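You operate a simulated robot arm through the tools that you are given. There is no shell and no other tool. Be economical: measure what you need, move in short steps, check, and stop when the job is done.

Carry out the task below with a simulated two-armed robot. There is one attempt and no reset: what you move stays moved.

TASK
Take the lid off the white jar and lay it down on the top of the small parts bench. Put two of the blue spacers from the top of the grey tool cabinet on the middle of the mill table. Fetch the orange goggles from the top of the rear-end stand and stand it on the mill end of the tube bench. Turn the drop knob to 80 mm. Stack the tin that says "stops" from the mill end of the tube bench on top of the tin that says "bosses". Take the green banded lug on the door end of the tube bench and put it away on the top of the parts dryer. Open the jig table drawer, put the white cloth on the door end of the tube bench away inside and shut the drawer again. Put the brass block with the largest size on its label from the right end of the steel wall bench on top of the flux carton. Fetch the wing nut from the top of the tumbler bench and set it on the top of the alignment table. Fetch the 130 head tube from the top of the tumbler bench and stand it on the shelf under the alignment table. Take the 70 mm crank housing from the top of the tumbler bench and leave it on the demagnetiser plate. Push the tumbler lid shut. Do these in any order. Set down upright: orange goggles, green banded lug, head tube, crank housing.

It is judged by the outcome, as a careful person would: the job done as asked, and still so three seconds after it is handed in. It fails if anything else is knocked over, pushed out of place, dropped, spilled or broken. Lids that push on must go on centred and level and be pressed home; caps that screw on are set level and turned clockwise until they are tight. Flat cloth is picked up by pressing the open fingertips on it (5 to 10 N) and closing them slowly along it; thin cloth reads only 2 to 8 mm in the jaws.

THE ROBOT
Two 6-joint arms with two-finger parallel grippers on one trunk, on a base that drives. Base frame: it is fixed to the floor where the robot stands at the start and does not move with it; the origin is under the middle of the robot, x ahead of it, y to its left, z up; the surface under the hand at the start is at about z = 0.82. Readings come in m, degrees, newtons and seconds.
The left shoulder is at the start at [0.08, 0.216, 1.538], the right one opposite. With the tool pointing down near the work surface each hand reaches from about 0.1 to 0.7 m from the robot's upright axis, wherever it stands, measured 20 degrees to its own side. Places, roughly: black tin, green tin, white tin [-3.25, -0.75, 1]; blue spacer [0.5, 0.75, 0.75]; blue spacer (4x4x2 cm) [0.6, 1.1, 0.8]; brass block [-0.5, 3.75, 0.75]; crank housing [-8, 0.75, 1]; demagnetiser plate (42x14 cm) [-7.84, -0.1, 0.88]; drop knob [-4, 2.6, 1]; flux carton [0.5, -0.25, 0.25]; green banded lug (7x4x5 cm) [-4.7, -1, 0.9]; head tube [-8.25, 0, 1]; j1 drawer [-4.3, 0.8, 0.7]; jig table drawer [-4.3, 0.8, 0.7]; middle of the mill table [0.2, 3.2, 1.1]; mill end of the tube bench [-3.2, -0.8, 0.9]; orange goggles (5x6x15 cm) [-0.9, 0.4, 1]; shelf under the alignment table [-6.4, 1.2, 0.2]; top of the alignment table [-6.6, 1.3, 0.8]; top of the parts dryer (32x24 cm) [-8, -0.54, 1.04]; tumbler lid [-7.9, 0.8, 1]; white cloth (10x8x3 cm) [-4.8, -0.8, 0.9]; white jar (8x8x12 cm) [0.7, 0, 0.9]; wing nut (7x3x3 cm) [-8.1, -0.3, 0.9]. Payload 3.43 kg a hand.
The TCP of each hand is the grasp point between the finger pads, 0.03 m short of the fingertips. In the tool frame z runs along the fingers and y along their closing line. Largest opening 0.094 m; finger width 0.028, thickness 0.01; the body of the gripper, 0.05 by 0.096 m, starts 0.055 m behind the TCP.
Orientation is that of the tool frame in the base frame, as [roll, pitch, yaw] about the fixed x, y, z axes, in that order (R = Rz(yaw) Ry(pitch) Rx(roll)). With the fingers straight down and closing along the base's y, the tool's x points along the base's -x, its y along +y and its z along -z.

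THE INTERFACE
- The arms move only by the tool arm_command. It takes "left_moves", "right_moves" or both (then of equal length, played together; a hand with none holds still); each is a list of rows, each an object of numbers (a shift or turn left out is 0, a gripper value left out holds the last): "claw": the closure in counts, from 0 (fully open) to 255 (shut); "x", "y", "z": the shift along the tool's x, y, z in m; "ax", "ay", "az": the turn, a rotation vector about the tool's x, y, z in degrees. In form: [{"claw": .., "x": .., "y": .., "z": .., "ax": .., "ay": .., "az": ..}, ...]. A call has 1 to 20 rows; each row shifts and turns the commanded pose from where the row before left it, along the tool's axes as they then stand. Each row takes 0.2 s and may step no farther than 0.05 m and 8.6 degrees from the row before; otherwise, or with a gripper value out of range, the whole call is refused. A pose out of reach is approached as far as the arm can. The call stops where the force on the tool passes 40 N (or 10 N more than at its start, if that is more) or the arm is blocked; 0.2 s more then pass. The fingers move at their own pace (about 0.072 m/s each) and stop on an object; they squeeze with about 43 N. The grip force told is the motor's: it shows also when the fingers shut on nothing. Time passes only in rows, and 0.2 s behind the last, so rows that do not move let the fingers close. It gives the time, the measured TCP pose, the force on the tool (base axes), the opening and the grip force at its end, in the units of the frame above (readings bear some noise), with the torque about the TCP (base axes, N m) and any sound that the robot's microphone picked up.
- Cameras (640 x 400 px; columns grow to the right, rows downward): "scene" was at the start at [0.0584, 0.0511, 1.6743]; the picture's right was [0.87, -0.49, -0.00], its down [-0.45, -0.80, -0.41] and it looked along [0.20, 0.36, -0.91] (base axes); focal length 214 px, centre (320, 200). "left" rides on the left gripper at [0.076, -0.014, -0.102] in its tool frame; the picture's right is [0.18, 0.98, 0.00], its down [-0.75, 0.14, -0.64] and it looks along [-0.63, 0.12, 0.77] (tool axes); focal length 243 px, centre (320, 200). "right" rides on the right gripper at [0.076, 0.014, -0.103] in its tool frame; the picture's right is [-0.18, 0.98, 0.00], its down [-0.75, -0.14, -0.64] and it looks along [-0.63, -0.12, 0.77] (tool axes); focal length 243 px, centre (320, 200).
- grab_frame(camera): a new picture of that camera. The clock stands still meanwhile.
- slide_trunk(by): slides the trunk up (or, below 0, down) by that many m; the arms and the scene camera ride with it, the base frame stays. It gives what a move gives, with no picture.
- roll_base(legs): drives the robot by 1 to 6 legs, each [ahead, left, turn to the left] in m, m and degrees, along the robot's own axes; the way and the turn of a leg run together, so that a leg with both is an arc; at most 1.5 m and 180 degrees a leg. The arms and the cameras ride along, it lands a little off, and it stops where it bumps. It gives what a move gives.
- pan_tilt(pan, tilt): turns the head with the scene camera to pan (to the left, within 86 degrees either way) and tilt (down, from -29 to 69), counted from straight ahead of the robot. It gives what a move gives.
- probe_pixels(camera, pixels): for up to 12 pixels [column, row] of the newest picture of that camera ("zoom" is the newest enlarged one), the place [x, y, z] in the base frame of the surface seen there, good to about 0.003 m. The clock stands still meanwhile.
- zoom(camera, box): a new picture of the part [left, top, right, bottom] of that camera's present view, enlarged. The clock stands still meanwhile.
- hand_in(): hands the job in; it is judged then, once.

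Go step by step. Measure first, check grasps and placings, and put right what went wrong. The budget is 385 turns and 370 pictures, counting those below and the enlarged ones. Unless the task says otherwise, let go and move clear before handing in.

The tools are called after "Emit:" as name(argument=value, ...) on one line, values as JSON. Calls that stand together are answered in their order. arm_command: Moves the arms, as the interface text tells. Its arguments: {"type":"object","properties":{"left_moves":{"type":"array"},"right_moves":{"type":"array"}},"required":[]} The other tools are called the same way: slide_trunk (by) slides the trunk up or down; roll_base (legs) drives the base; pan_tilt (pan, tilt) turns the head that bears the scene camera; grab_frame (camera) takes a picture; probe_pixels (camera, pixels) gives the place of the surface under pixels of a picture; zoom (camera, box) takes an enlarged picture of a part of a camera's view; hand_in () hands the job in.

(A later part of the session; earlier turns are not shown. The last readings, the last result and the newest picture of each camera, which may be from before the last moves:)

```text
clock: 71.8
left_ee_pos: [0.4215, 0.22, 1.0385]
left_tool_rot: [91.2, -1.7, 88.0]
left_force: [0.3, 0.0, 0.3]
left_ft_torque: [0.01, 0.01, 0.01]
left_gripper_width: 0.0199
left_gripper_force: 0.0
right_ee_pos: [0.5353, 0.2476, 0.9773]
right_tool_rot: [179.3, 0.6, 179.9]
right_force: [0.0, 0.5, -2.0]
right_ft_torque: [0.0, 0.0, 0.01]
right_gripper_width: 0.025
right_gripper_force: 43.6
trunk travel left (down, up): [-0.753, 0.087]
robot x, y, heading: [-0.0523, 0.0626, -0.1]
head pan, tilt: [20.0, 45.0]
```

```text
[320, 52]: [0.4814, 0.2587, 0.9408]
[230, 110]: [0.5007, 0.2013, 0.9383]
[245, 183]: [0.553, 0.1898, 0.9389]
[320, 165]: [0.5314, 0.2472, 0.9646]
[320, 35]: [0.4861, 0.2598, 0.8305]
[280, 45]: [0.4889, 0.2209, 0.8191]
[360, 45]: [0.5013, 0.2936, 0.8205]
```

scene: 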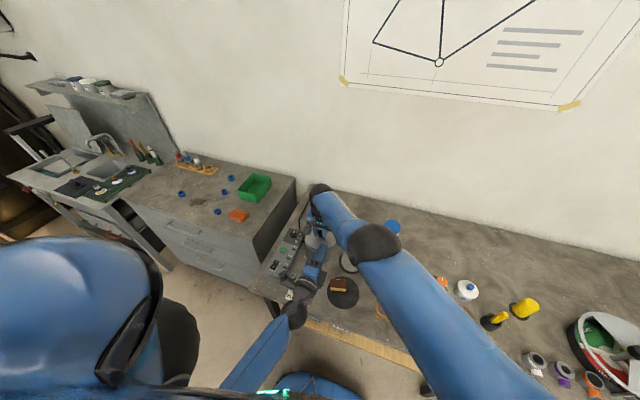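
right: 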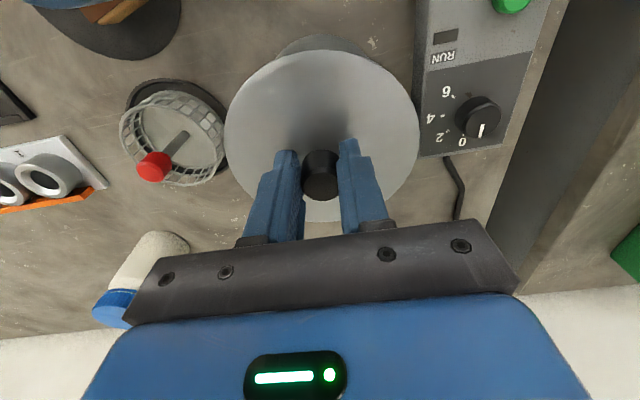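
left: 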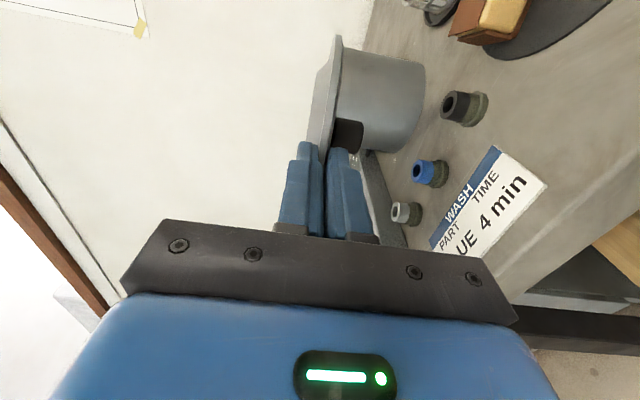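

Lid centre ≈(0.5435,0.247) now. Lower with the trunk.

Emit:
slide_trunk(by=-0.008)

Emit:
slide_trunk(by=-0.004)

Emit:
grab_frame(camera="right")

```text
clock: 72.4
left_ee_pos: [0.4198, 0.2203, 1.0308]
left_tool_rot: [91.1, -1.8, 88.1]
left_force: [0.2, -0.7, 0.6]
left_ft_torque: [0.03, 0.0, 0.03]
left_gripper_width: 0.02
left_gripper_force: 0.2
right_ee_pos: [0.5346, 0.2475, 0.9725]
right_tool_rot: [179.2, 0.8, 179.9]
right_force: [-2.5, -1.8, 6.5]
right_ft_torque: [-0.27, -0.36, -0.14]
right_gripper_width: 0.0247
right_gripper_force: 43.6
trunk travel left (down, up): [-0.745, 0.095]
robot x, y, heading: [-0.0556, 0.0647, 0.0]
head pan, tilt: [20.0, 45.0]
```

```text
clock: 72.9
left_ee_pos: [0.4192, 0.219, 1.0276]
left_tool_rot: [91.1, -1.8, 88.0]
left_force: [0.2, 0.0, 0.4]
left_ft_torque: [-0.02, -0.04, 0.0]
left_gripper_width: 0.0203
left_gripper_force: 0.0
right_ee_pos: [0.534, 0.2465, 0.9699]
right_tool_rot: [179.0, 1.1, 180.0]
right_force: [-0.7, -2.2, 18.8]
right_ft_torque: [-0.41, -1.26, -0.12]
right_gripper_width: 0.0251
right_gripper_force: 42.6
trunk travel left (down, up): [-0.741, 0.099]
robot x, y, heading: [-0.0498, 0.0644, -0.2]
head pan, tilt: [20.0, 45.0]
```

```text
310 pictures are left
```

right: 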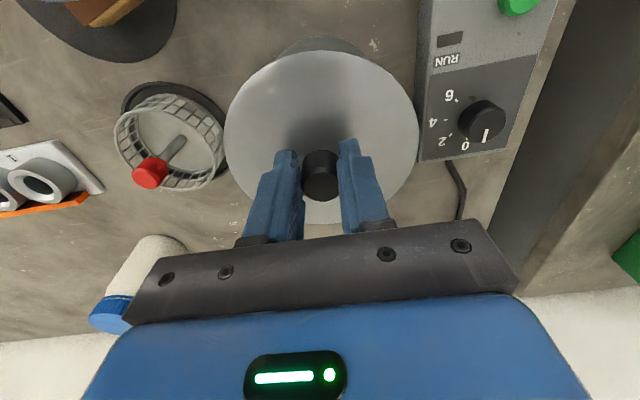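

Seated with 19 N. Release and raise the trunk to look.

Emit:
arm_command(right_moves=[{"claw": 120}, {}, {}])

Emit:
slide_trunk(by=0.09)

Emit:
grab_frame(camera="right")

Emit:
zoom(camera="scene", box=[240, 170, 400, 290])

```text
clock: 73.7
left_ee_pos: [0.4212, 0.2188, 1.0273]
left_tool_rot: [91.2, -1.8, 88.2]
left_force: [-1.1, 0.2, -0.2]
left_ft_torque: [0.0, -0.01, 0.0]
left_gripper_width: 0.0205
left_gripper_force: 0.0
right_ee_pos: [0.5333, 0.2463, 0.9667]
right_tool_rot: [179.3, 0.7, 179.9]
right_force: [-0.2, -0.6, 0.2]
right_ft_torque: [0.02, -0.01, 0.03]
right_gripper_width: 0.0498
right_gripper_force: 0.1
trunk travel left (down, up): [-0.741, 0.099]
robot x, y, heading: [-0.0493, 0.0669, -0.3]
head pan, tilt: [20.0, 45.0]
```

```text
clock: 75.0
left_ee_pos: [0.4211, 0.2189, 1.1164]
left_tool_rot: [91.2, -1.8, 88.0]
left_force: [-0.5, 0.2, 0.4]
left_ft_torque: [0.01, 0.02, 0.02]
left_gripper_width: 0.0205
left_gripper_force: 0.1
right_ee_pos: [0.5334, 0.2462, 1.057]
right_tool_rot: [179.3, 0.8, 179.9]
right_force: [-1.0, 0.9, 0.3]
right_ft_torque: [0.01, 0.01, 0.01]
right_gripper_width: 0.0497
right_gripper_force: 0.0
trunk travel left (down, up): [-0.831, 0.009]
robot x, y, heading: [-0.0518, 0.0652, -0.1]
head pan, tilt: [20.0, 45.0]
```

```text
309 pictures are left
```

right: 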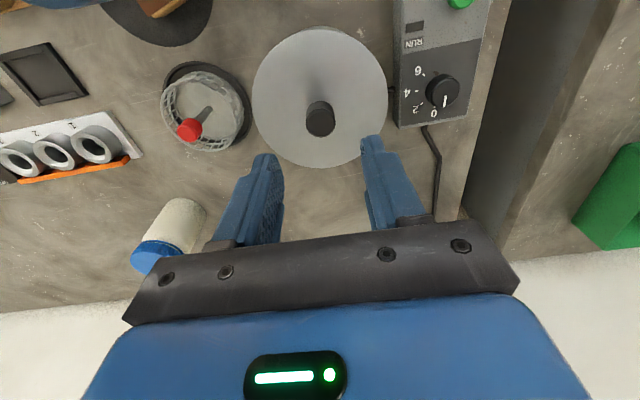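

```text
3.33 times, centred on (320, 230) of scene
```

zoom: 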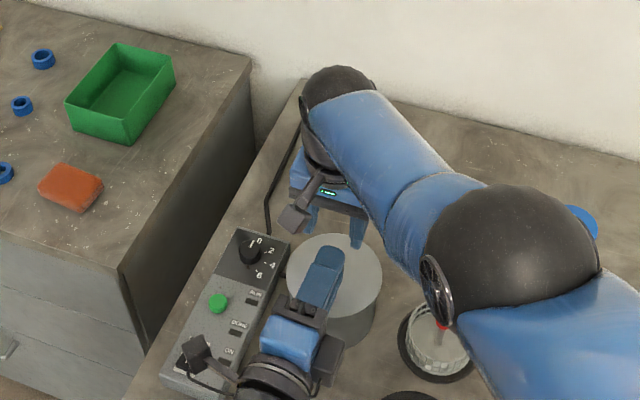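

The lid is back on the pot. Verify level.

Emit:
probe_pixels(camera="right", pixels=[[260, 100], [380, 100], [315, 40], [315, 155], [350, 60], [330, 115], [265, 130]])

Emit:
zoom(camera="right", box=[230, 0, 410, 180])

```text
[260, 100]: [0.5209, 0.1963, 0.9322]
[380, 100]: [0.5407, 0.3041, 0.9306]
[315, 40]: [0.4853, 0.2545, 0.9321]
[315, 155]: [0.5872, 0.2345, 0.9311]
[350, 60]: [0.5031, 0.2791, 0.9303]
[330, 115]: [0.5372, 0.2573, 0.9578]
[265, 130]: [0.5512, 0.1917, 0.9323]
```

```text
2.22 times, centred on (320, 90) of right
```

zoom: 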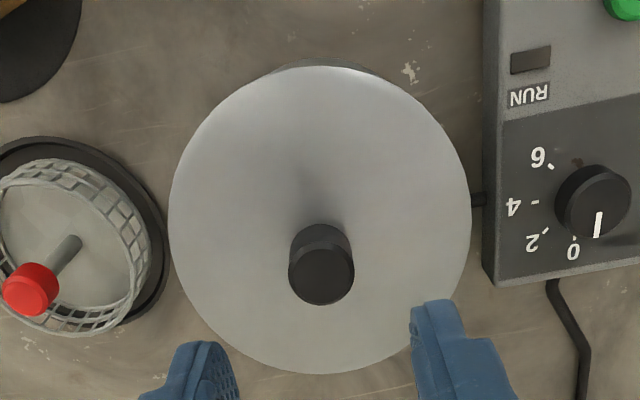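

The lid sits level (z≈0.931 all round). Now clear the right hand and check how far the base front is from the bench.

Emit:
arm_command(right_moves=[{"y": -0.045, "claw": 0}, {"y": -0.045}, {"y": -0.045}, {"y": -0.045}, {"y": -0.045}, {"y": -0.045}, {"y": -0.045}, {"y": -0.045}, {"y": -0.045}, {"y": -0.04}])

Emit:
pan_tilt(pan=0, tilt=60)

Emit:
grab_frame(camera="scene")

```text
clock: 77.2
left_ee_pos: [0.421, 0.218, 1.1165]
left_tool_rot: [91.1, -1.9, 88.1]
left_force: [-0.1, 0.5, 0.3]
left_ft_torque: [0.0, 0.03, 0.02]
left_gripper_width: 0.0205
left_gripper_force: 0.2
right_ee_pos: [0.6459, -0.1507, 0.9969]
right_tool_rot: [179.2, 0.8, 179.9]
right_force: [0.1, 0.6, 0.2]
right_ft_torque: [0.01, -0.03, -0.01]
right_gripper_width: 0.094
right_gripper_force: 0.0
right hand out of reach, approached as far as the arm can: row 1, 2, 3, 4, 5, 6, 7, 8, 9
trunk travel left (down, up): [-0.831, 0.009]
robot x, y, heading: [-0.051, 0.065, -0.1]
head pan, tilt: [20.0, 45.0]
```

```text
clock: 78.0
left_ee_pos: [0.421, 0.22, 1.1163]
left_tool_rot: [91.0, -1.9, 88.1]
left_force: [-1.0, 0.8, 0.0]
left_ft_torque: [0.01, -0.02, 0.02]
left_gripper_width: 0.0204
left_gripper_force: 0.0
right_ee_pos: [0.646, -0.1476, 0.9971]
right_tool_rot: [179.3, 0.9, 179.9]
right_force: [0.0, 0.3, -0.2]
right_ft_torque: [-0.02, 0.04, 0.01]
right_gripper_width: 0.094
right_gripper_force: 0.0
trunk travel left (down, up): [-0.831, 0.009]
robot x, y, heading: [-0.0465, 0.07, -0.2]
head pan, tilt: [0.0, 60.0]
```

```text
306 pictures are left
```

scene: 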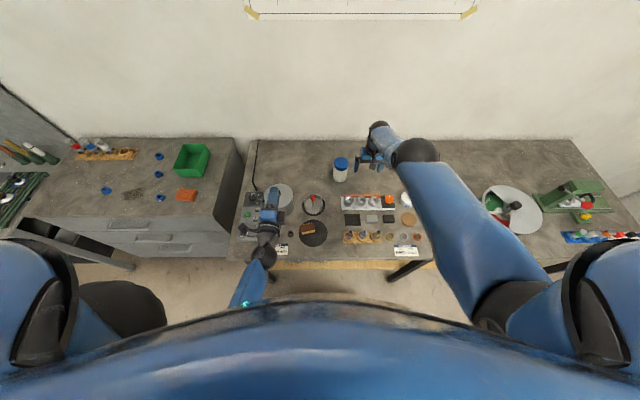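

I noticed out-of-reach moves drift outward, so I need a lower trunk for this job. I'll back away from the bench, lower the trunk 0.25 m and reshape the left hand there.

Emit:
roll_base(legs=[[-0.55, 0, 0]])

Emit:
slide_trunk(by=-0.25)

Emit:
arm_command(left_moves=[{"az": 8.5}, {"az": 8.5}, {"az": 8.5}, {"az": 8.5}, {"az": 8.5}, {"az": 8.5}, {"az": 8.5}, {"az": 8.5}, {"az": 8.5}, {"az": 8.5}, {"az": 5}])

Emit:
arm_command(left_moves=[{"ax": -8.5}, {"ax": -8.5}, {"ax": -8.5}, {"ax": -8.5}, {"ax": -8.5}, {"ax": -8.5}, {"ax": -8.5}, {"ax": -8.5}, {"ax": -4}, {"ay": -7.5}, {"ay": -7.5}])

```text
clock: 80.8
left_ee_pos: [0.008, 0.2125, 1.118]
left_tool_rot: [90.9, -1.6, 88.0]
left_force: [0.6, 0.3, -0.2]
left_ft_torque: [0.01, 0.01, 0.0]
left_gripper_width: 0.0202
left_gripper_force: 0.0
right_ee_pos: [0.2318, -0.1578, 1.0009]
right_tool_rot: [179.5, 0.8, 179.6]
right_force: [0.7, -0.3, 0.7]
right_ft_torque: [-0.08, -0.04, 0.01]
right_gripper_width: 0.0938
right_gripper_force: 0.0
trunk travel left (down, up): [-0.831, 0.009]
robot x, y, heading: [-0.4586, 0.053, 0.0]
head pan, tilt: [0.0, 60.0]
stopped in leg 1: the robot was blocked; the commanded pose is now the measured one
```

```text
clock: 83.4
left_ee_pos: [0.0115, 0.2062, 0.868]
left_tool_rot: [91.1, -1.8, 87.8]
left_force: [-0.1, 0.4, -0.3]
left_ft_torque: [-0.01, 0.0, 0.0]
left_gripper_width: 0.0205
left_gripper_force: 0.0
right_ee_pos: [0.2336, -0.1634, 0.7474]
right_tool_rot: [179.3, 0.7, 179.6]
right_force: [-0.6, -0.7, -0.5]
right_ft_torque: [0.01, 0.04, 0.04]
right_gripper_width: 0.094
right_gripper_force: 0.1
trunk travel left (down, up): [-0.581, 0.259]
robot x, y, heading: [-0.4621, 0.0542, -0.6]
head pan, tilt: [0.0, 60.0]
```

```text
clock: 85.8
left_ee_pos: [0.0112, 0.2068, 0.8667]
left_tool_rot: [-120.2, -87.7, -61.9]
left_force: [-0.4, 0.0, -0.1]
left_ft_torque: [-0.01, -0.01, 0.01]
left_gripper_width: 0.0201
left_gripper_force: 0.1
right_ee_pos: [0.2337, -0.1621, 0.7473]
right_tool_rot: [179.3, 0.8, 179.6]
right_force: [-0.5, 0.4, -0.3]
right_ft_torque: [0.04, 0.02, 0.03]
right_gripper_width: 0.0941
right_gripper_force: 0.0
trunk travel left (down, up): [-0.581, 0.259]
robot x, y, heading: [-0.4598, 0.0476, -0.4]
head pan, tilt: [0.0, 60.0]
```

```text
clock: 88.2
left_ee_pos: [0.0114, 0.2059, 0.8671]
left_tool_rot: [178.1, -72.8, -72.3]
left_force: [0.3, -0.2, -0.2]
left_ft_torque: [0.01, -0.03, 0.01]
left_gripper_width: 0.0205
left_gripper_force: 0.2
left hand out of reach, approached as far as the arm can: row 1
right_ee_pos: [0.2344, -0.1628, 0.7469]
right_tool_rot: [179.3, 0.8, 179.6]
right_force: [-1.1, -0.1, 0.6]
right_ft_torque: [0.04, 0.05, 0.02]
right_gripper_width: 0.0938
right_gripper_force: 0.0
trunk travel left (down, up): [-0.581, 0.259]
robot x, y, heading: [-0.4582, 0.0527, -0.3]
head pan, tilt: [0.0, 60.0]
```

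The robot bumped something behind at x≈-0.46; I'll stay forward of that. Raise both hands to clear the bench.

Emit:
arm_command(left_moves=[{"x": 0.0382, "z": -0.0118, "claw": 0}, {"x": 0.0382, "z": -0.0118}, {"x": 0.0382, "z": -0.0118}, {"x": 0.0382, "z": -0.0118}, {"x": 0.0382, "z": -0.0118}, {}], right_moves=[{"z": -0.05}, {"z": -0.05}, {"z": -0.05}, {"z": -0.05}, {"z": -0.05}, {"z": -0.05}])

Emit:
grab_frame(camera="scene")

```text
clock: 89.6
left_ee_pos: [0.0128, 0.2081, 1.0681]
left_tool_rot: [178.3, -72.9, -72.5]
left_force: [0.2, -0.1, -0.6]
left_ft_torque: [0.01, -0.04, 0.02]
left_gripper_width: 0.094
left_gripper_force: 0.1
right_ee_pos: [0.3012, -0.1674, 1.028]
right_tool_rot: [179.2, 0.6, 179.6]
right_force: [-0.4, 0.6, -0.8]
right_ft_torque: [0.03, -0.03, -0.02]
right_gripper_width: 0.0941
right_gripper_force: 0.0
right hand out of reach, approached as far as the arm can: row 1, 2, 3, 4, 5, 6
trunk travel left (down, up): [-0.581, 0.259]
robot x, y, heading: [-0.4612, 0.0552, -0.4]
head pan, tilt: [0.0, 60.0]
```

```text
305 pictures are left
```

scene: 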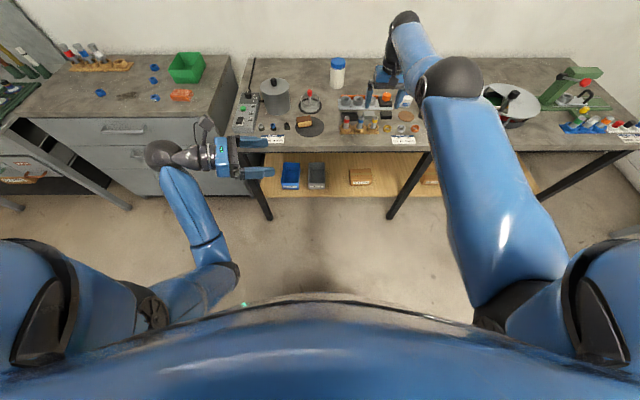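

Drive forward to working distance from the jar.

Emit:
roll_base(legs=[[0.4, -0.05, 0]])

Emit:
grab_frame(camera="scene")

```text
clock: 92.1
left_ee_pos: [0.4102, 0.1507, 1.0689]
left_tool_rot: [178.4, -73.0, -72.9]
left_force: [-0.1, 0.7, -0.2]
left_ft_torque: [0.02, 0.0, 0.01]
left_gripper_width: 0.0939
left_gripper_force: 0.1
right_ee_pos: [0.695, -0.2256, 1.0288]
right_tool_rot: [179.3, 0.6, 179.2]
right_force: [0.4, -0.7, 0.3]
right_ft_torque: [0.0, 0.0, -0.05]
right_gripper_width: 0.0939
right_gripper_force: 0.1
trunk travel left (down, up): [-0.581, 0.259]
robot x, y, heading: [-0.0636, 0.0015, -0.9]
head pan, tilt: [0.0, 60.0]
```

```text
304 pictures are left
```

scene: 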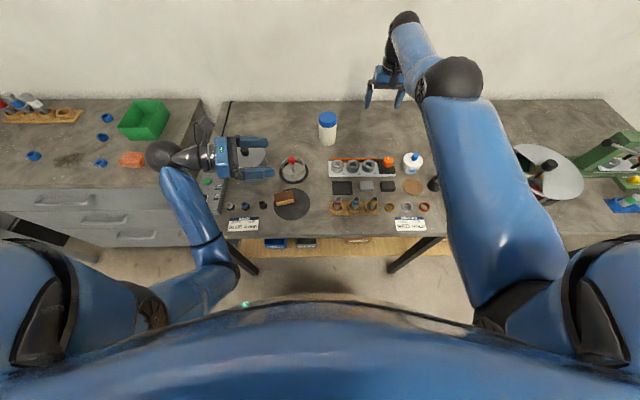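

Emit:
arm_command(left_moves=[{"x": 0.0036, "y": -0.0398, "z": 0.0117}, {"x": 0.0036, "y": -0.0398, "z": 0.0117}, {"x": 0.0036, "y": -0.0398, "z": 0.0117}, {"x": 0.0036, "y": -0.0398, "z": 0.0117}, {"x": 0.0036, "y": -0.0398, "z": 0.0117}, {"x": 0.0036, "y": -0.0398, "z": 0.0117}])

```text
clock: 93.5
left_ee_pos: [0.6636, 0.1444, 1.063]
left_tool_rot: [178.2, -72.9, -72.6]
left_force: [0.6, 0.2, 0.6]
left_ft_torque: [-0.05, 0.04, 0.0]
left_gripper_width: 0.0937
left_gripper_force: 0.1
right_ee_pos: [0.6988, -0.2264, 1.0269]
right_tool_rot: [179.3, 0.5, 179.3]
right_force: [-0.8, 0.2, 0.0]
right_ft_torque: [-0.02, 0.04, -0.03]
right_gripper_width: 0.094
right_gripper_force: 0.1
trunk travel left (down, up): [-0.581, 0.259]
robot x, y, heading: [-0.0636, -0.0002, -0.8]
head pan, tilt: [0.0, 60.0]
```

Emit:
arm_command(left_moves=[{"x": -0.0347, "z": 0.0279}, {"x": -0.0347, "z": 0.0279}, {"x": -0.0347, "z": 0.0279}, {"x": -0.0347, "z": 0.0279, "y": 0.003}, {}])

Emit:
grab_frame(camera="left")

Emit:
grab_frame(camera="scene")

```text
clock: 94.9
left_ee_pos: [0.6862, 0.0891, 0.9263]
left_tool_rot: [-171.0, -73.1, -82.3]
left_force: [-0.1, -0.4, 0.6]
left_ft_torque: [0.0, -0.02, -0.01]
left_gripper_width: 0.094
left_gripper_force: 0.1
right_ee_pos: [0.6926, -0.2225, 1.0305]
right_tool_rot: [179.1, 0.9, 179.6]
right_force: [0.5, 0.6, -1.2]
right_ft_torque: [0.02, 0.02, 0.01]
right_gripper_width: 0.0939
right_gripper_force: 0.1
trunk travel left (down, up): [-0.581, 0.259]
robot x, y, heading: [-0.0616, -0.0003, -0.3]
head pan, tilt: [0.0, 60.0]
stopped in row 5 (left hand): the arm was blocked; the commanded pose is now the measured one
```

```text
303 pictures are left
```

left: 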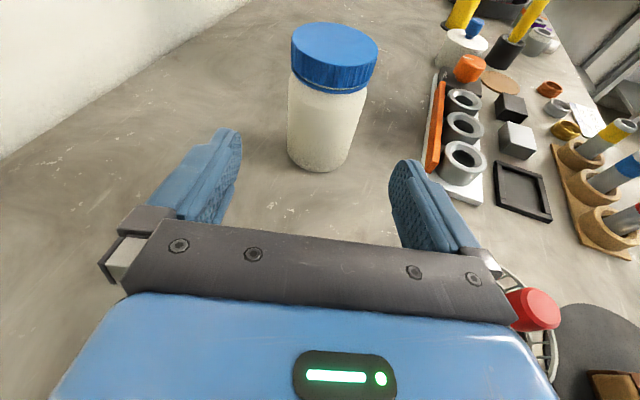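

```text
302 pictures are left
```

scene: 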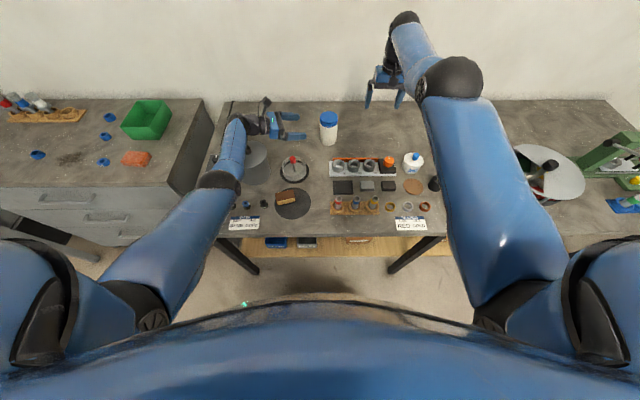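

The left forearm is blocked by the pot. Back up immediately and check the pot.

Emit:
arm_command(left_moves=[{"x": 0.0347, "z": -0.02}, {"x": 0.0347, "z": -0.02}, {"x": 0.0347, "z": -0.02}])

Emit:
zoom(camera="scene", box=[200, 90, 360, 220])

```text
clock: 95.7
left_ee_pos: [0.6753, 0.1122, 1.034]
left_tool_rot: [-174.8, -73.1, -79.0]
left_force: [0.7, -1.3, -0.2]
left_ft_torque: [0.02, 0.03, 0.02]
left_gripper_width: 0.0939
left_gripper_force: 0.1
right_ee_pos: [0.6968, -0.2235, 1.0274]
right_tool_rot: [179.3, 0.6, 179.4]
right_force: [-1.6, -1.1, 0.3]
right_ft_torque: [0.01, -0.01, 0.01]
right_gripper_width: 0.0936
right_gripper_force: 0.1
trunk travel left (down, up): [-0.581, 0.259]
robot x, y, heading: [-0.0644, 0.0036, -0.4]
head pan, tilt: [0.0, 60.0]
```

```text
3.08 times, centred on (280, 155) of scene
```

zoom: 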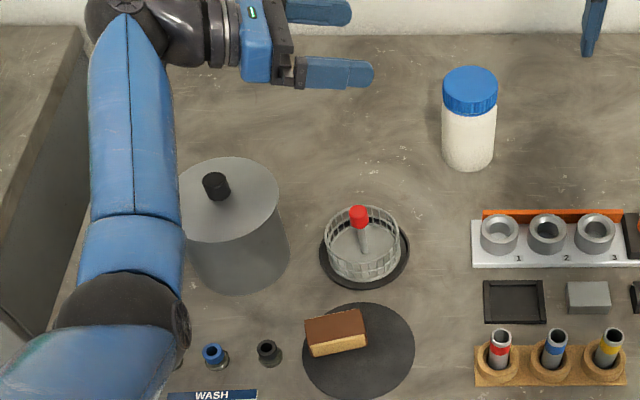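

The pot lid is still in place. The left forearm can't pass the pot, so I'll swap roles: right hand grips the jar from the right side, left hand twists the cap from above. Reorient both hands.

Emit:
arm_command(left_moves=[{"ay": -8.2}, {"ay": -8.2}, {"ay": -8.2}, {"ay": -8.2}, {"ay": -8.2}, {"ay": -8.2}, {"ay": -8.2}, {"ay": -8.2}, {"ay": -7.4}, {}, {}, {}, {}], right_moves=[{"az": 8.3}, {"az": 8.3}, {"az": 8.3}, {"az": 8.3}, {"az": 8.3}, {"az": 8.3}, {"az": 8.3}, {"az": 8.3}, {"az": 8.3}, {"az": 8.3}, {"az": 8.3}, {"az": 8.3}, {"az": 7.4}])

Emit:
arm_command(right_moves=[{"ay": 8.3}, {"ay": 8.3}, {"ay": 8.3}, {"ay": 8.3}, {"ay": 8.3}, {"ay": 8.3}, {"ay": 8.3}, {"ay": 8.3}, {"ay": 8.3}])

Emit:
grab_frame(camera="scene")

```text
clock: 98.5
left_ee_pos: [0.677, 0.1118, 1.0348]
left_tool_rot: [-178.5, -0.3, -73.8]
left_force: [0.7, -0.4, 0.4]
left_ft_torque: [0.0, 0.01, -0.03]
left_gripper_width: 0.0937
left_gripper_force: 0.1
right_ee_pos: [0.698, -0.2236, 1.0269]
right_tool_rot: [179.7, -0.9, 72.3]
right_force: [-0.4, 0.6, 0.0]
right_ft_torque: [0.0, -0.03, -0.01]
right_gripper_width: 0.094
right_gripper_force: 0.1
trunk travel left (down, up): [-0.581, 0.259]
robot x, y, heading: [-0.0605, -0.001, -0.4]
head pan, tilt: [0.0, 60.0]
```

```text
clock: 100.5
left_ee_pos: [0.6764, 0.1128, 1.0343]
left_tool_rot: [-178.4, -0.4, -73.9]
left_force: [-1.2, 0.4, 0.2]
left_ft_torque: [-0.02, -0.02, -0.03]
left_gripper_width: 0.0937
left_gripper_force: 0.1
right_ee_pos: [0.7091, -0.2234, 1.0295]
right_tool_rot: [178.4, -75.6, 73.9]
right_force: [0.8, 0.9, 0.5]
right_ft_torque: [-0.03, 0.03, -0.03]
right_gripper_width: 0.094
right_gripper_force: 0.0
right hand out of reach, approached as far as the arm can: row 1, 2, 3, 4, 8, 9
trunk travel left (down, up): [-0.581, 0.259]
robot x, y, heading: [-0.0633, 0.0007, -0.6]
head pan, tilt: [0.0, 60.0]
```

```text
300 pictures are left
```

scene: 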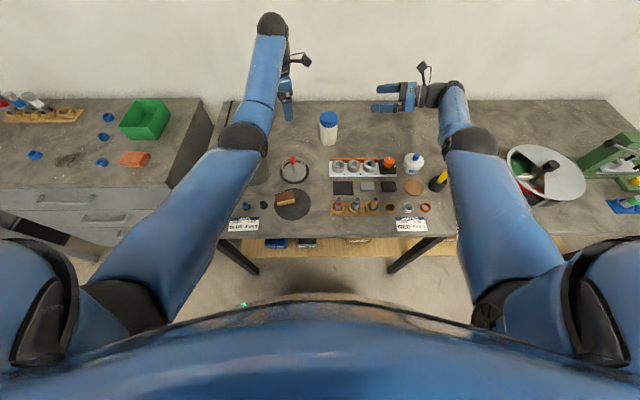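

Emit:
arm_command(right_moves=[{"x": -0.0298, "y": -0.0111, "z": 0.025}, {"x": -0.0298, "y": -0.0111, "z": 0.025}, {"x": -0.0298, "y": -0.0111, "z": 0.025}, {"x": -0.0298, "y": -0.0111, "z": 0.025}, {}])

Emit:
grab_frame(camera="right")

Emit:
zoom(camera="scene", box=[300, 70, 500, 220])

```text
clock: 101.7
left_ee_pos: [0.6758, 0.1137, 1.0336]
left_tool_rot: [-178.3, -0.4, -73.9]
left_force: [-0.1, -0.9, -0.1]
left_ft_torque: [0.03, -0.01, 0.01]
left_gripper_width: 0.0942
left_gripper_force: 0.0
right_ee_pos: [0.6729, -0.1449, 0.8923]
right_tool_rot: [178.7, -75.7, 73.8]
right_force: [0.3, 0.7, 0.0]
right_ft_torque: [0.01, -0.02, 0.0]
right_gripper_width: 0.0939
right_gripper_force: 0.0
right hand out of reach, approached as far as the arm can: row 3, 4
trunk travel left (down, up): [-0.581, 0.259]
robot x, y, heading: [-0.0593, 0.002, -0.5]
head pan, tilt: [0.0, 60.0]
```

```text
299 pictures are left
```

right: 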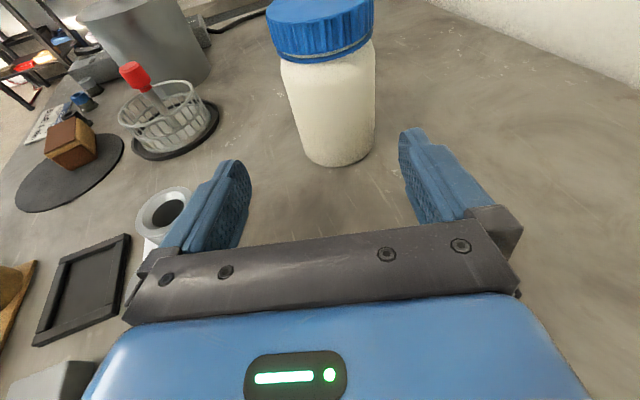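

```text
2.67 times, centred on (400, 145) of scene
```

zoom: 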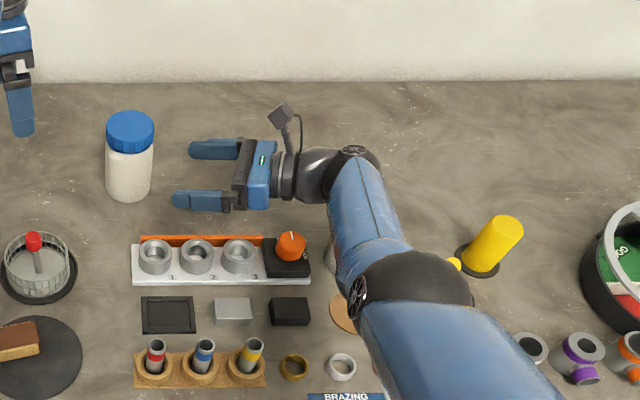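

Right hand is well placed but at the reach limit; move the base 3 cm forward.

Emit:
roll_base(legs=[[0.04, 0, 0]])

Emit:
grab_frame(camera="right")

Emit:
probe_pixels(camera="right", pixels=[[300, 110], [330, 110], [360, 110], [320, 60], [290, 80], [370, 80], [325, 140]])

```text
clock: 102.6
left_ee_pos: [0.7113, 0.1116, 1.0395]
left_tool_rot: [-178.1, -0.4, -74.1]
left_force: [-0.8, 0.1, 0.7]
left_ft_torque: [0.02, -0.09, 0.0]
left_gripper_width: 0.0941
left_gripper_force: 0.1
right_ee_pos: [0.7073, -0.1454, 0.8969]
right_tool_rot: [177.1, -75.7, 75.2]
right_force: [0.2, -0.5, 0.2]
right_ft_torque: [-0.01, 0.02, -0.04]
right_gripper_width: 0.0939
right_gripper_force: 0.1
trunk travel left (down, up): [-0.581, 0.259]
robot x, y, heading: [-0.0236, 0.0021, -0.2]
head pan, tilt: [0.0, 60.0]
```

```text
297 pictures are left
```

right: 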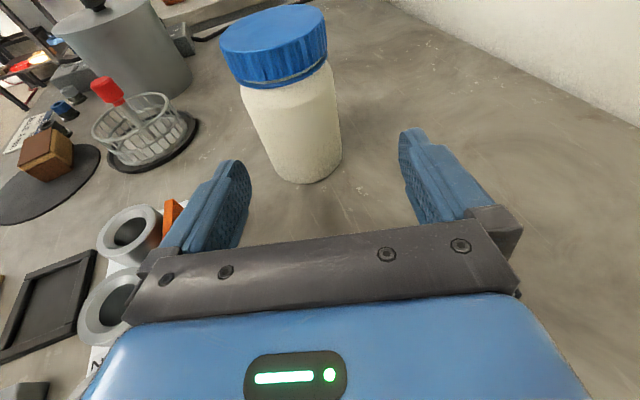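

```text
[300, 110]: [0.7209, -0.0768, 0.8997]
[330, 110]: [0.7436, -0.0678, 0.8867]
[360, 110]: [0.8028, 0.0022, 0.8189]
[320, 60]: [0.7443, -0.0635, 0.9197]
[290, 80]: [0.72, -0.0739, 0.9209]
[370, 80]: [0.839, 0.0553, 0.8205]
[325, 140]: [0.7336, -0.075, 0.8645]
```

Emit:
arm_command(right_moves=[{"y": -0.02, "x": -0.01}, {"z": 0.03}, {"z": 0.03}, {"z": 0.02}, {"z": 0.018}, {}])

Emit:
grab_frame(camera="right")

```text
clock: 104.0
left_ee_pos: [0.7167, 0.1115, 1.0346]
left_tool_rot: [-178.4, -0.3, -74.1]
left_force: [-0.6, -0.2, 0.7]
left_ft_torque: [-0.02, 0.01, 0.01]
left_gripper_width: 0.0943
left_gripper_force: 0.0
right_ee_pos: [0.7106, -0.0502, 0.8638]
right_tool_rot: [178.8, -75.6, 73.7]
right_force: [-0.7, -0.5, -0.8]
right_ft_torque: [-0.02, 0.0, -0.02]
right_gripper_width: 0.0936
right_gripper_force: 0.0
right hand out of reach, approached as far as the arm can: row 4, 5
trunk travel left (down, up): [-0.581, 0.259]
robot x, y, heading: [-0.0216, 0.0005, -0.5]
head pan, tilt: [0.0, 60.0]
```

```text
296 pictures are left
```

right: 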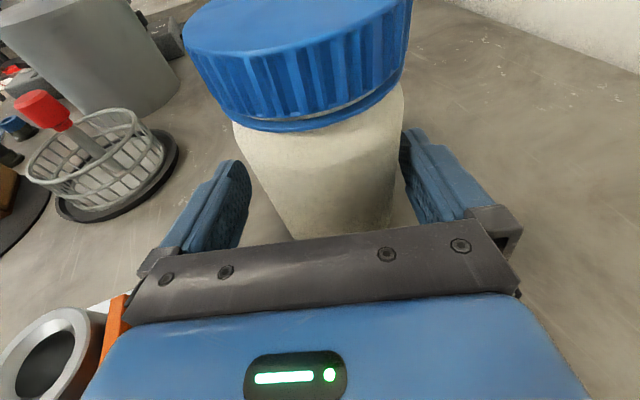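

Emit:
arm_command(right_moves=[{"claw": 50}, {"claw": 80}, {"claw": 255}, {}, {}, {}])

Emit:
zoom(camera="scene", box=[270, 70, 400, 170])

Emit:
probe_pixels(camera="zoom", pixels=[[260, 170], [290, 165], [320, 170], [260, 185], [290, 155], [290, 195], [250, 215], [310, 215]])

```text
clock: 105.4
left_ee_pos: [0.716, 0.1121, 1.0352]
left_tool_rot: [-178.4, -0.2, -74.0]
left_force: [0.2, -0.5, -0.4]
left_ft_torque: [0.04, 0.0, -0.05]
left_gripper_width: 0.0943
left_gripper_force: 0.1
right_ee_pos: [0.7102, -0.0506, 0.8646]
right_tool_rot: [178.6, -75.6, 73.6]
right_force: [-0.3, -0.1, 0.3]
right_ft_torque: [0.04, 0.06, 0.03]
right_gripper_width: 0.071
right_gripper_force: 43.0
trunk travel left (down, up): [-0.581, 0.259]
robot x, y, heading: [-0.0224, -0.001, -0.6]
head pan, tilt: [0.0, 60.0]
```

```text
4.00 times, centred on (335, 120) of scene
```

zoom: 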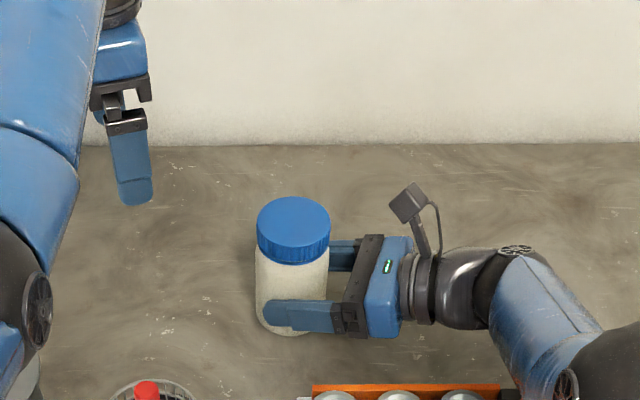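

```text
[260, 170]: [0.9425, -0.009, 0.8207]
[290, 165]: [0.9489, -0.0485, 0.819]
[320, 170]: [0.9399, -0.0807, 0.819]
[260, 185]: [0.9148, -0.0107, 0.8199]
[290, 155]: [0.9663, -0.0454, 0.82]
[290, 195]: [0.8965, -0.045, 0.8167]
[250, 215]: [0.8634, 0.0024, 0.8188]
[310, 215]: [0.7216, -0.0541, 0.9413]
```

Emit:
probe_pixels(camera="zoom", pixels=[[260, 225], [328, 225], [293, 201], [293, 244], [293, 258]])

```text
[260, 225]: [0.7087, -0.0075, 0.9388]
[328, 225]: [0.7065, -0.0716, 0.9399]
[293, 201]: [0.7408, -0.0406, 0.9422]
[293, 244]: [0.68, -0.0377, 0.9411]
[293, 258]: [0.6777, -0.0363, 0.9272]
```

Cap centre ≈(0.710,-0.040), top 0.941. Bring the left hand over it, then pre-rotate clockwise.

Emit:
arm_command(left_moves=[{"x": 0.036, "y": 0.0119}, {"x": 0.036, "y": 0.0119}, {"x": 0.036, "y": 0.0119}, {"x": 0.036, "y": 0.0119}, {}])

Emit:
arm_command(left_moves=[{"az": 8.3}, {"az": 8.3}, {"az": 8.3}, {"az": 8.3}, {"az": 8.3}, {"az": 8.3}, {"az": 8.3}, {"az": 8.3}, {"az": 8.3}, {"az": 8.3}, {"az": 8.3}, {"az": 8.3}, {"az": 8.3}, {"az": 8.3}, {"az": 8.3}, {"az": 8.3}, {"az": 8.3}, {"az": 8.3}, {"az": 8.3}, {"az": 8.3}])

Emit:
grab_frame(camera="left")

```text
clock: 106.6
left_ee_pos: [0.6999, -0.0354, 1.0338]
left_tool_rot: [-178.4, -0.2, -74.0]
left_force: [0.7, -0.6, 0.5]
left_ft_torque: [0.03, 0.0, 0.01]
left_gripper_width: 0.0939
left_gripper_force: 0.0
left hand out of reach, approached as far as the arm can: row 4
right_ee_pos: [0.7105, -0.0514, 0.8636]
right_tool_rot: [178.5, -75.6, 73.8]
right_force: [-1.9, -0.6, 0.9]
right_ft_torque: [0.01, 0.03, -0.02]
right_gripper_width: 0.0709
right_gripper_force: 43.0
trunk travel left (down, up): [-0.581, 0.259]
robot x, y, heading: [-0.0297, 0.0011, -0.3]
head pan, tilt: [0.0, 60.0]
```

```text
clock: 110.8
left_ee_pos: [0.7002, -0.0347, 1.0339]
left_tool_rot: [178.6, 0.7, 120.0]
left_force: [0.2, 0.3, 0.2]
left_ft_torque: [0.02, 0.02, -0.01]
left_gripper_width: 0.0941
left_gripper_force: 0.0
right_ee_pos: [0.7106, -0.0501, 0.8642]
right_tool_rot: [178.7, -75.6, 73.7]
right_force: [0.5, -1.4, 0.5]
right_ft_torque: [0.01, 0.05, -0.02]
right_gripper_width: 0.0707
right_gripper_force: 42.9
trunk travel left (down, up): [-0.581, 0.259]
robot x, y, heading: [-0.0196, -0.0035, -0.5]
head pan, tilt: [0.0, 60.0]
```

```text
294 pictures are left
```

left: 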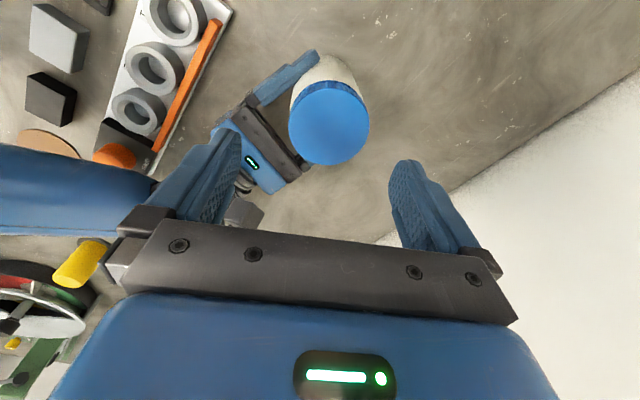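

Emit:
arm_command(left_moves=[{"x": -0.0093, "y": 0.006, "z": 0.01}, {"z": 0.02}, {}])

Emit:
grab_frame(camera="left")

Emit:
probe_pixels(camera="left", pixels=[[325, 115], [325, 145], [300, 130], [360, 130], [325, 155]])

```text
clock: 111.6
left_ee_pos: [0.6961, -0.0362, 1.0047]
left_tool_rot: [178.5, 0.6, 120.0]
left_force: [-0.1, 0.0, 0.6]
left_ft_torque: [0.0, -0.01, 0.01]
left_gripper_width: 0.094
left_gripper_force: 0.0
left hand out of reach, approached as far as the arm can: row 1, 2
right_ee_pos: [0.7103, -0.0508, 0.8648]
right_tool_rot: [178.6, -75.5, 73.6]
right_force: [0.5, 1.2, 0.0]
right_ft_torque: [0.03, 0.02, -0.01]
right_gripper_width: 0.071
right_gripper_force: 43.5
trunk travel left (down, up): [-0.581, 0.259]
robot x, y, heading: [-0.0236, 0.0044, -0.6]
head pan, tilt: [0.0, 60.0]
```

```text
293 pictures are left
```

left: 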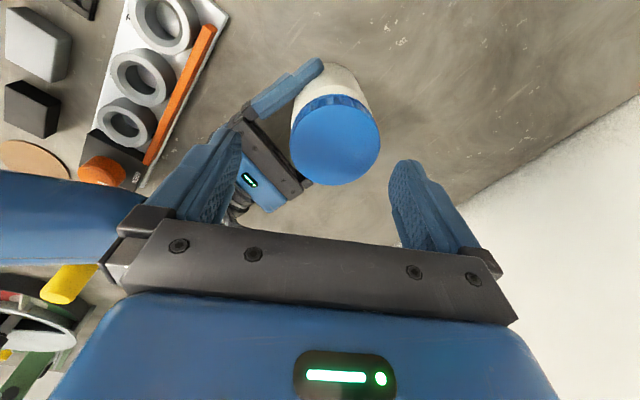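

```text
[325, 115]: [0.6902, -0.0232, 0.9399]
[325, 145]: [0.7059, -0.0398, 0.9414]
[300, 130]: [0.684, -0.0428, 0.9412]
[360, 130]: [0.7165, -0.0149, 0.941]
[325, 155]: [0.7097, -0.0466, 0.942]
```

The left hand is at its outer limit, so I'll lift the jar slightly with the right hand and bring it 4 cm nearer.

Emit:
arm_command(left_moves=[{"z": -0.03}, {}, {}, {}, {}], right_moves=[{}, {"x": 0.0107, "z": -0.0027}, {"x": 0.0107, "z": -0.0027}, {"y": -0.022, "z": 0.003}, {"y": -0.022, "z": 0.003}])

Emit:
grab_frame(camera="left")

Emit:
probe_pixels(camera="left", pixels=[[325, 115], [325, 145], [300, 130], [360, 130], [325, 155]])

```text
clock: 112.8
left_ee_pos: [0.6957, -0.0369, 1.0352]
left_tool_rot: [178.5, 0.7, 120.0]
left_force: [1.4, 0.3, -0.2]
left_ft_torque: [0.0, -0.04, 0.0]
left_gripper_width: 0.0941
left_gripper_force: 0.1
right_ee_pos: [0.7088, -0.0333, 0.8642]
right_tool_rot: [178.2, -75.8, 74.3]
right_force: [0.9, -0.5, 2.9]
right_ft_torque: [-0.04, 0.04, -0.01]
right_gripper_width: 0.0708
right_gripper_force: 42.9
right hand out of reach, approached as far as the arm can: row 2, 3, 4, 5
trunk travel left (down, up): [-0.581, 0.259]
robot x, y, heading: [-0.0228, 0.0023, -0.5]
head pan, tilt: [0.0, 60.0]
```

```text
292 pictures are left
```

left: 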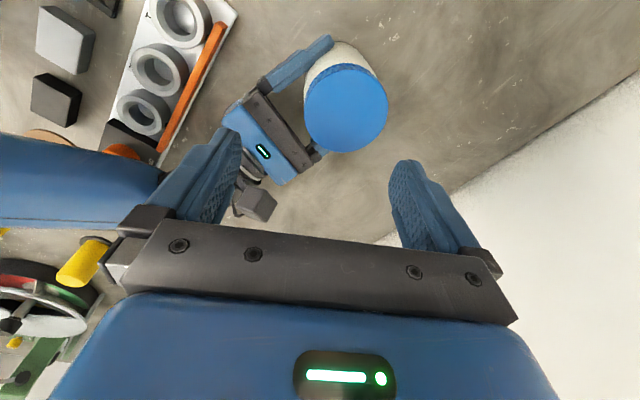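

```text
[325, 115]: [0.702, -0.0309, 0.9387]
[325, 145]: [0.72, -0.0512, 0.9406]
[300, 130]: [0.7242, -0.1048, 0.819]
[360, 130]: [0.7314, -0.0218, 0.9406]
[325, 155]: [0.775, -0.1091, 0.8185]
```

The right arm is cramped in this pose. Release the jar, back off, move the base 5 cm forward, and approach with a more forward-pointing hand.

Emit:
arm_command(right_moves=[{"claw": 0}, {}, {}, {"z": -0.03}, {"z": -0.04}, {"z": -0.04}, {"x": 0.02}])

Emit:
roll_base(legs=[[0.05, 0, 0]])

Emit:
grab_frame(camera="right")

Emit:
grab_frame(camera="scene")

```text
clock: 114.4
left_ee_pos: [0.6952, -0.035, 1.0352]
left_tool_rot: [178.7, 0.7, 120.1]
left_force: [-0.3, 1.1, 0.3]
left_ft_torque: [-0.07, 0.0, 0.03]
left_gripper_width: 0.0942
left_gripper_force: 0.2
right_ee_pos: [0.7139, -0.1342, 0.8904]
right_tool_rot: [178.7, -75.6, 73.8]
right_force: [-0.5, -0.3, -1.2]
right_ft_torque: [0.0, 0.0, 0.0]
right_gripper_width: 0.0938
right_gripper_force: 0.0
right hand out of reach, approached as far as the arm can: row 4, 5, 6, 7
trunk travel left (down, up): [-0.581, 0.259]
robot x, y, heading: [-0.0238, 0.0043, -0.4]
head pan, tilt: [0.0, 60.0]
```

```text
clock: 115.3
left_ee_pos: [0.7368, -0.0362, 1.0422]
left_tool_rot: [178.1, 1.0, 120.0]
left_force: [-0.9, -0.5, 0.3]
left_ft_torque: [-0.04, -0.06, 0.0]
left_gripper_width: 0.0941
left_gripper_force: 0.0
right_ee_pos: [0.7557, -0.1343, 0.896]
right_tool_rot: [177.0, -75.7, 75.3]
right_force: [-1.0, 0.5, 0.2]
right_ft_torque: [-0.04, -0.01, -0.02]
right_gripper_width: 0.094
right_gripper_force: 0.0
trunk travel left (down, up): [-0.581, 0.259]
robot x, y, heading: [0.0234, -0.0012, -0.4]
head pan, tilt: [0.0, 60.0]
```

```text
291 pictures are left
```

right: 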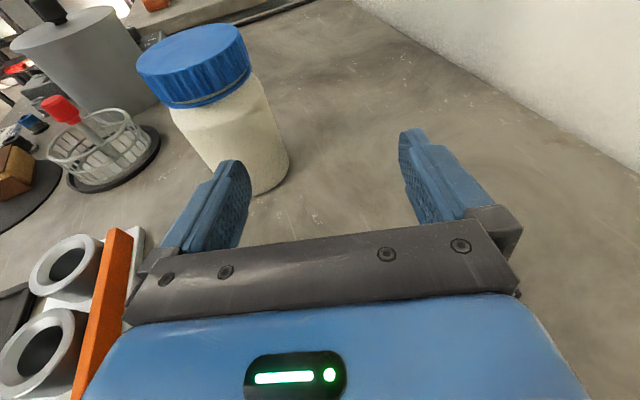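

```text
290 pictures are left
```

scene: 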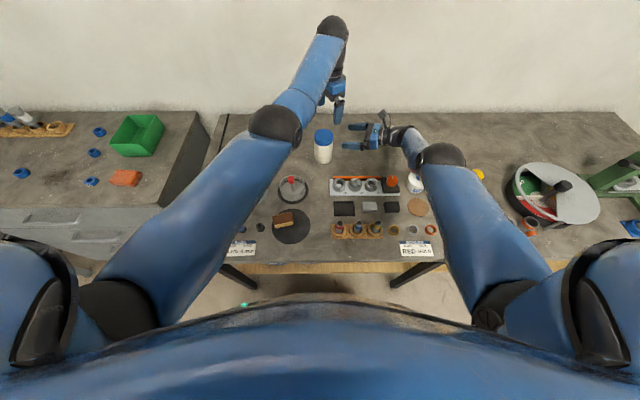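

The right elbow is folded to its limit; pointing the hand slightly back toward the jar moves the wrist out. Yaw the right hand by +35°.

Emit:
arm_command(right_moves=[{"ax": 6.8, "az": -1.75}, {"ax": 6.8, "az": -1.75}, {"ax": 6.8, "az": -1.75}, {"ax": 6.8, "az": -1.75}, {"ax": 6.8, "az": -1.75}, {}])

Emit:
grab_frame(camera="right")

Emit:
probe_pixels(camera="right", pixels=[[300, 60], [300, 80], [300, 110], [280, 110], [330, 110], [300, 140], [250, 110], [345, 80]])

```text
clock: 116.7
left_ee_pos: [0.7445, -0.0379, 1.0341]
left_tool_rot: [178.4, 0.7, 120.1]
left_force: [-0.3, 0.0, -0.1]
left_ft_torque: [0.02, 0.02, -0.01]
left_gripper_width: 0.0941
left_gripper_force: 0.0
right_ee_pos: [0.6609, -0.1218, 0.9237]
right_tool_rot: [179.1, -75.4, 108.6]
right_force: [0.8, 1.3, 0.1]
right_ft_torque: [0.02, 0.01, 0.04]
right_gripper_width: 0.0939
right_gripper_force: 0.0
right hand out of reach, approached as far as the arm can: row 1, 2, 3, 4, 5
trunk travel left (down, up): [-0.581, 0.259]
robot x, y, heading: [0.0277, 0.0013, -0.7]
head pan, tilt: [0.0, 60.0]
```

```text
289 pictures are left
```

right: 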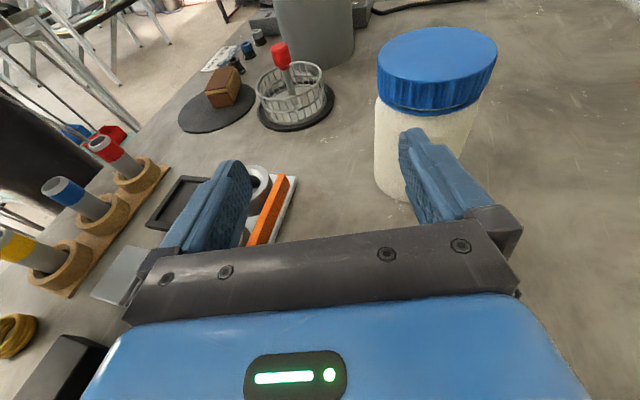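

```text
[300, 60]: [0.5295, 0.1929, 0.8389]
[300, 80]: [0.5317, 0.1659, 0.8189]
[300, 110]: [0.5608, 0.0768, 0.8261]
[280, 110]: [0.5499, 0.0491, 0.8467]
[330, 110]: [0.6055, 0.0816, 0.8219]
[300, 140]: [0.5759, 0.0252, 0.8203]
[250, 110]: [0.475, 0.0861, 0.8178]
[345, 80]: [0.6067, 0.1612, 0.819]
```

Emit:
arm_command(right_moves=[{"y": 0.02, "x": -0.01, "z": -0.01}, {"y": 0.02, "x": -0.01, "z": -0.01}, {"y": 0.02, "x": -0.01}, {}])

```text
clock: 117.7
left_ee_pos: [0.7429, -0.0372, 1.0362]
left_tool_rot: [178.5, 0.7, 120.0]
left_force: [0.4, 0.0, -0.4]
left_ft_torque: [-0.02, -0.01, 0.0]
left_gripper_width: 0.0941
left_gripper_force: 0.1
right_ee_pos: [0.6626, -0.1225, 0.9215]
right_tool_rot: [178.9, -75.3, 108.5]
right_force: [0.1, 0.3, 0.2]
right_ft_torque: [0.0, 0.01, 0.01]
right_gripper_width: 0.0941
right_gripper_force: 0.1
right hand out of reach, approached as far as the arm can: row 1, 2, 3
trunk travel left (down, up): [-0.581, 0.259]
robot x, y, heading: [0.0268, 0.0007, -0.4]
head pan, tilt: [0.0, 60.0]
```

Emit:
arm_command(right_moves=[{"ax": -6.3, "az": 1.65}, {"ax": -6.3, "az": 1.65}, {"ax": -6.3, "az": 1.65}, {"y": 0.02}, {"y": 0.02}, {"y": 0.012, "x": -0.015}, {"x": -0.015}, {}])

Emit:
grab_frame(camera="right")

```text
clock: 119.5
left_ee_pos: [0.7437, -0.0372, 1.0374]
left_tool_rot: [178.5, 0.7, 120.1]
left_force: [-0.8, -0.3, 0.8]
left_ft_torque: [0.02, -0.02, -0.01]
left_gripper_width: 0.0938
left_gripper_force: 0.2
right_ee_pos: [0.7084, -0.1309, 0.8935]
right_tool_rot: [178.8, -75.5, 89.1]
right_force: [0.3, -0.3, -0.5]
right_ft_torque: [0.02, 0.02, 0.01]
right_gripper_width: 0.0943
right_gripper_force: 0.1
right hand out of reach, approached as far as the arm can: row 7
trunk travel left (down, up): [-0.581, 0.259]
robot x, y, heading: [0.0258, 0.0013, -0.7]
head pan, tilt: [0.0, 60.0]
```

```text
288 pictures are left
```

right: 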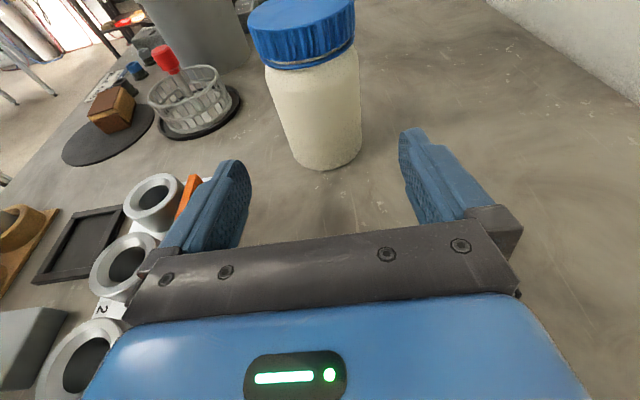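

Well aligned now. Measure the jar.

Emit:
probe_pixels(camera="right", pixels=[[275, 100], [315, 100], [355, 100], [315, 130], [300, 20], [260, 20], [350, 20]])

```text
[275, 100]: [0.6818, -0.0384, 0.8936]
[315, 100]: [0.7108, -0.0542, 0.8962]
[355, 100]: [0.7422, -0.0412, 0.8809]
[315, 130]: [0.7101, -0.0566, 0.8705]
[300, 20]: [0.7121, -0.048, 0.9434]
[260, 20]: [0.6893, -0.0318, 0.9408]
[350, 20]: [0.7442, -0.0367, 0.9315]
```

Emit:
arm_command(right_moves=[{"y": 0.005, "z": 0.03}, {"z": 0.03}, {"z": 0.02}, {"z": 0.018, "x": -0.003}, {}, {"claw": 60}, {"claw": 255}, {}, {}, {}])

Emit:
grab_frame(camera="left")

Emit:
probe_pixels(camera="left", pixels=[[325, 95], [325, 115], [300, 105], [350, 105], [325, 135]])

```text
clock: 121.7
left_ee_pos: [0.7443, -0.0368, 1.0355]
left_tool_rot: [178.5, 0.7, 119.9]
left_force: [-0.2, 0.6, 0.0]
left_ft_torque: [0.03, 0.02, 0.01]
left_gripper_width: 0.0939
left_gripper_force: 0.1
right_ee_pos: [0.7105, -0.0362, 0.8686]
right_tool_rot: [179.1, -75.4, 88.9]
right_force: [1.1, 0.3, 0.0]
right_ft_torque: [0.05, -0.01, -0.01]
right_gripper_width: 0.0706
right_gripper_force: 43.0
right hand out of reach, approached as far as the arm can: row 2
trunk travel left (down, up): [-0.581, 0.259]
robot x, y, heading: [0.0243, 0.0026, -0.3]
head pan, tilt: [0.0, 60.0]
```

```text
287 pictures are left
```

left: 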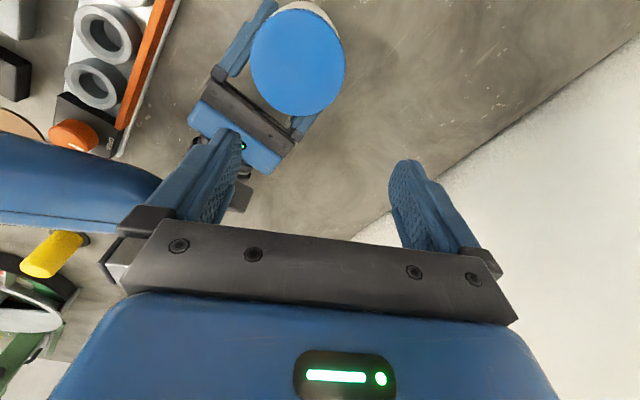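

```text
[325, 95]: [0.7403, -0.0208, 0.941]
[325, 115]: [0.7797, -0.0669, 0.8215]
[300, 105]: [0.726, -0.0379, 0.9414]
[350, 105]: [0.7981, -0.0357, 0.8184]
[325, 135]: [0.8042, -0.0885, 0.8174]
```

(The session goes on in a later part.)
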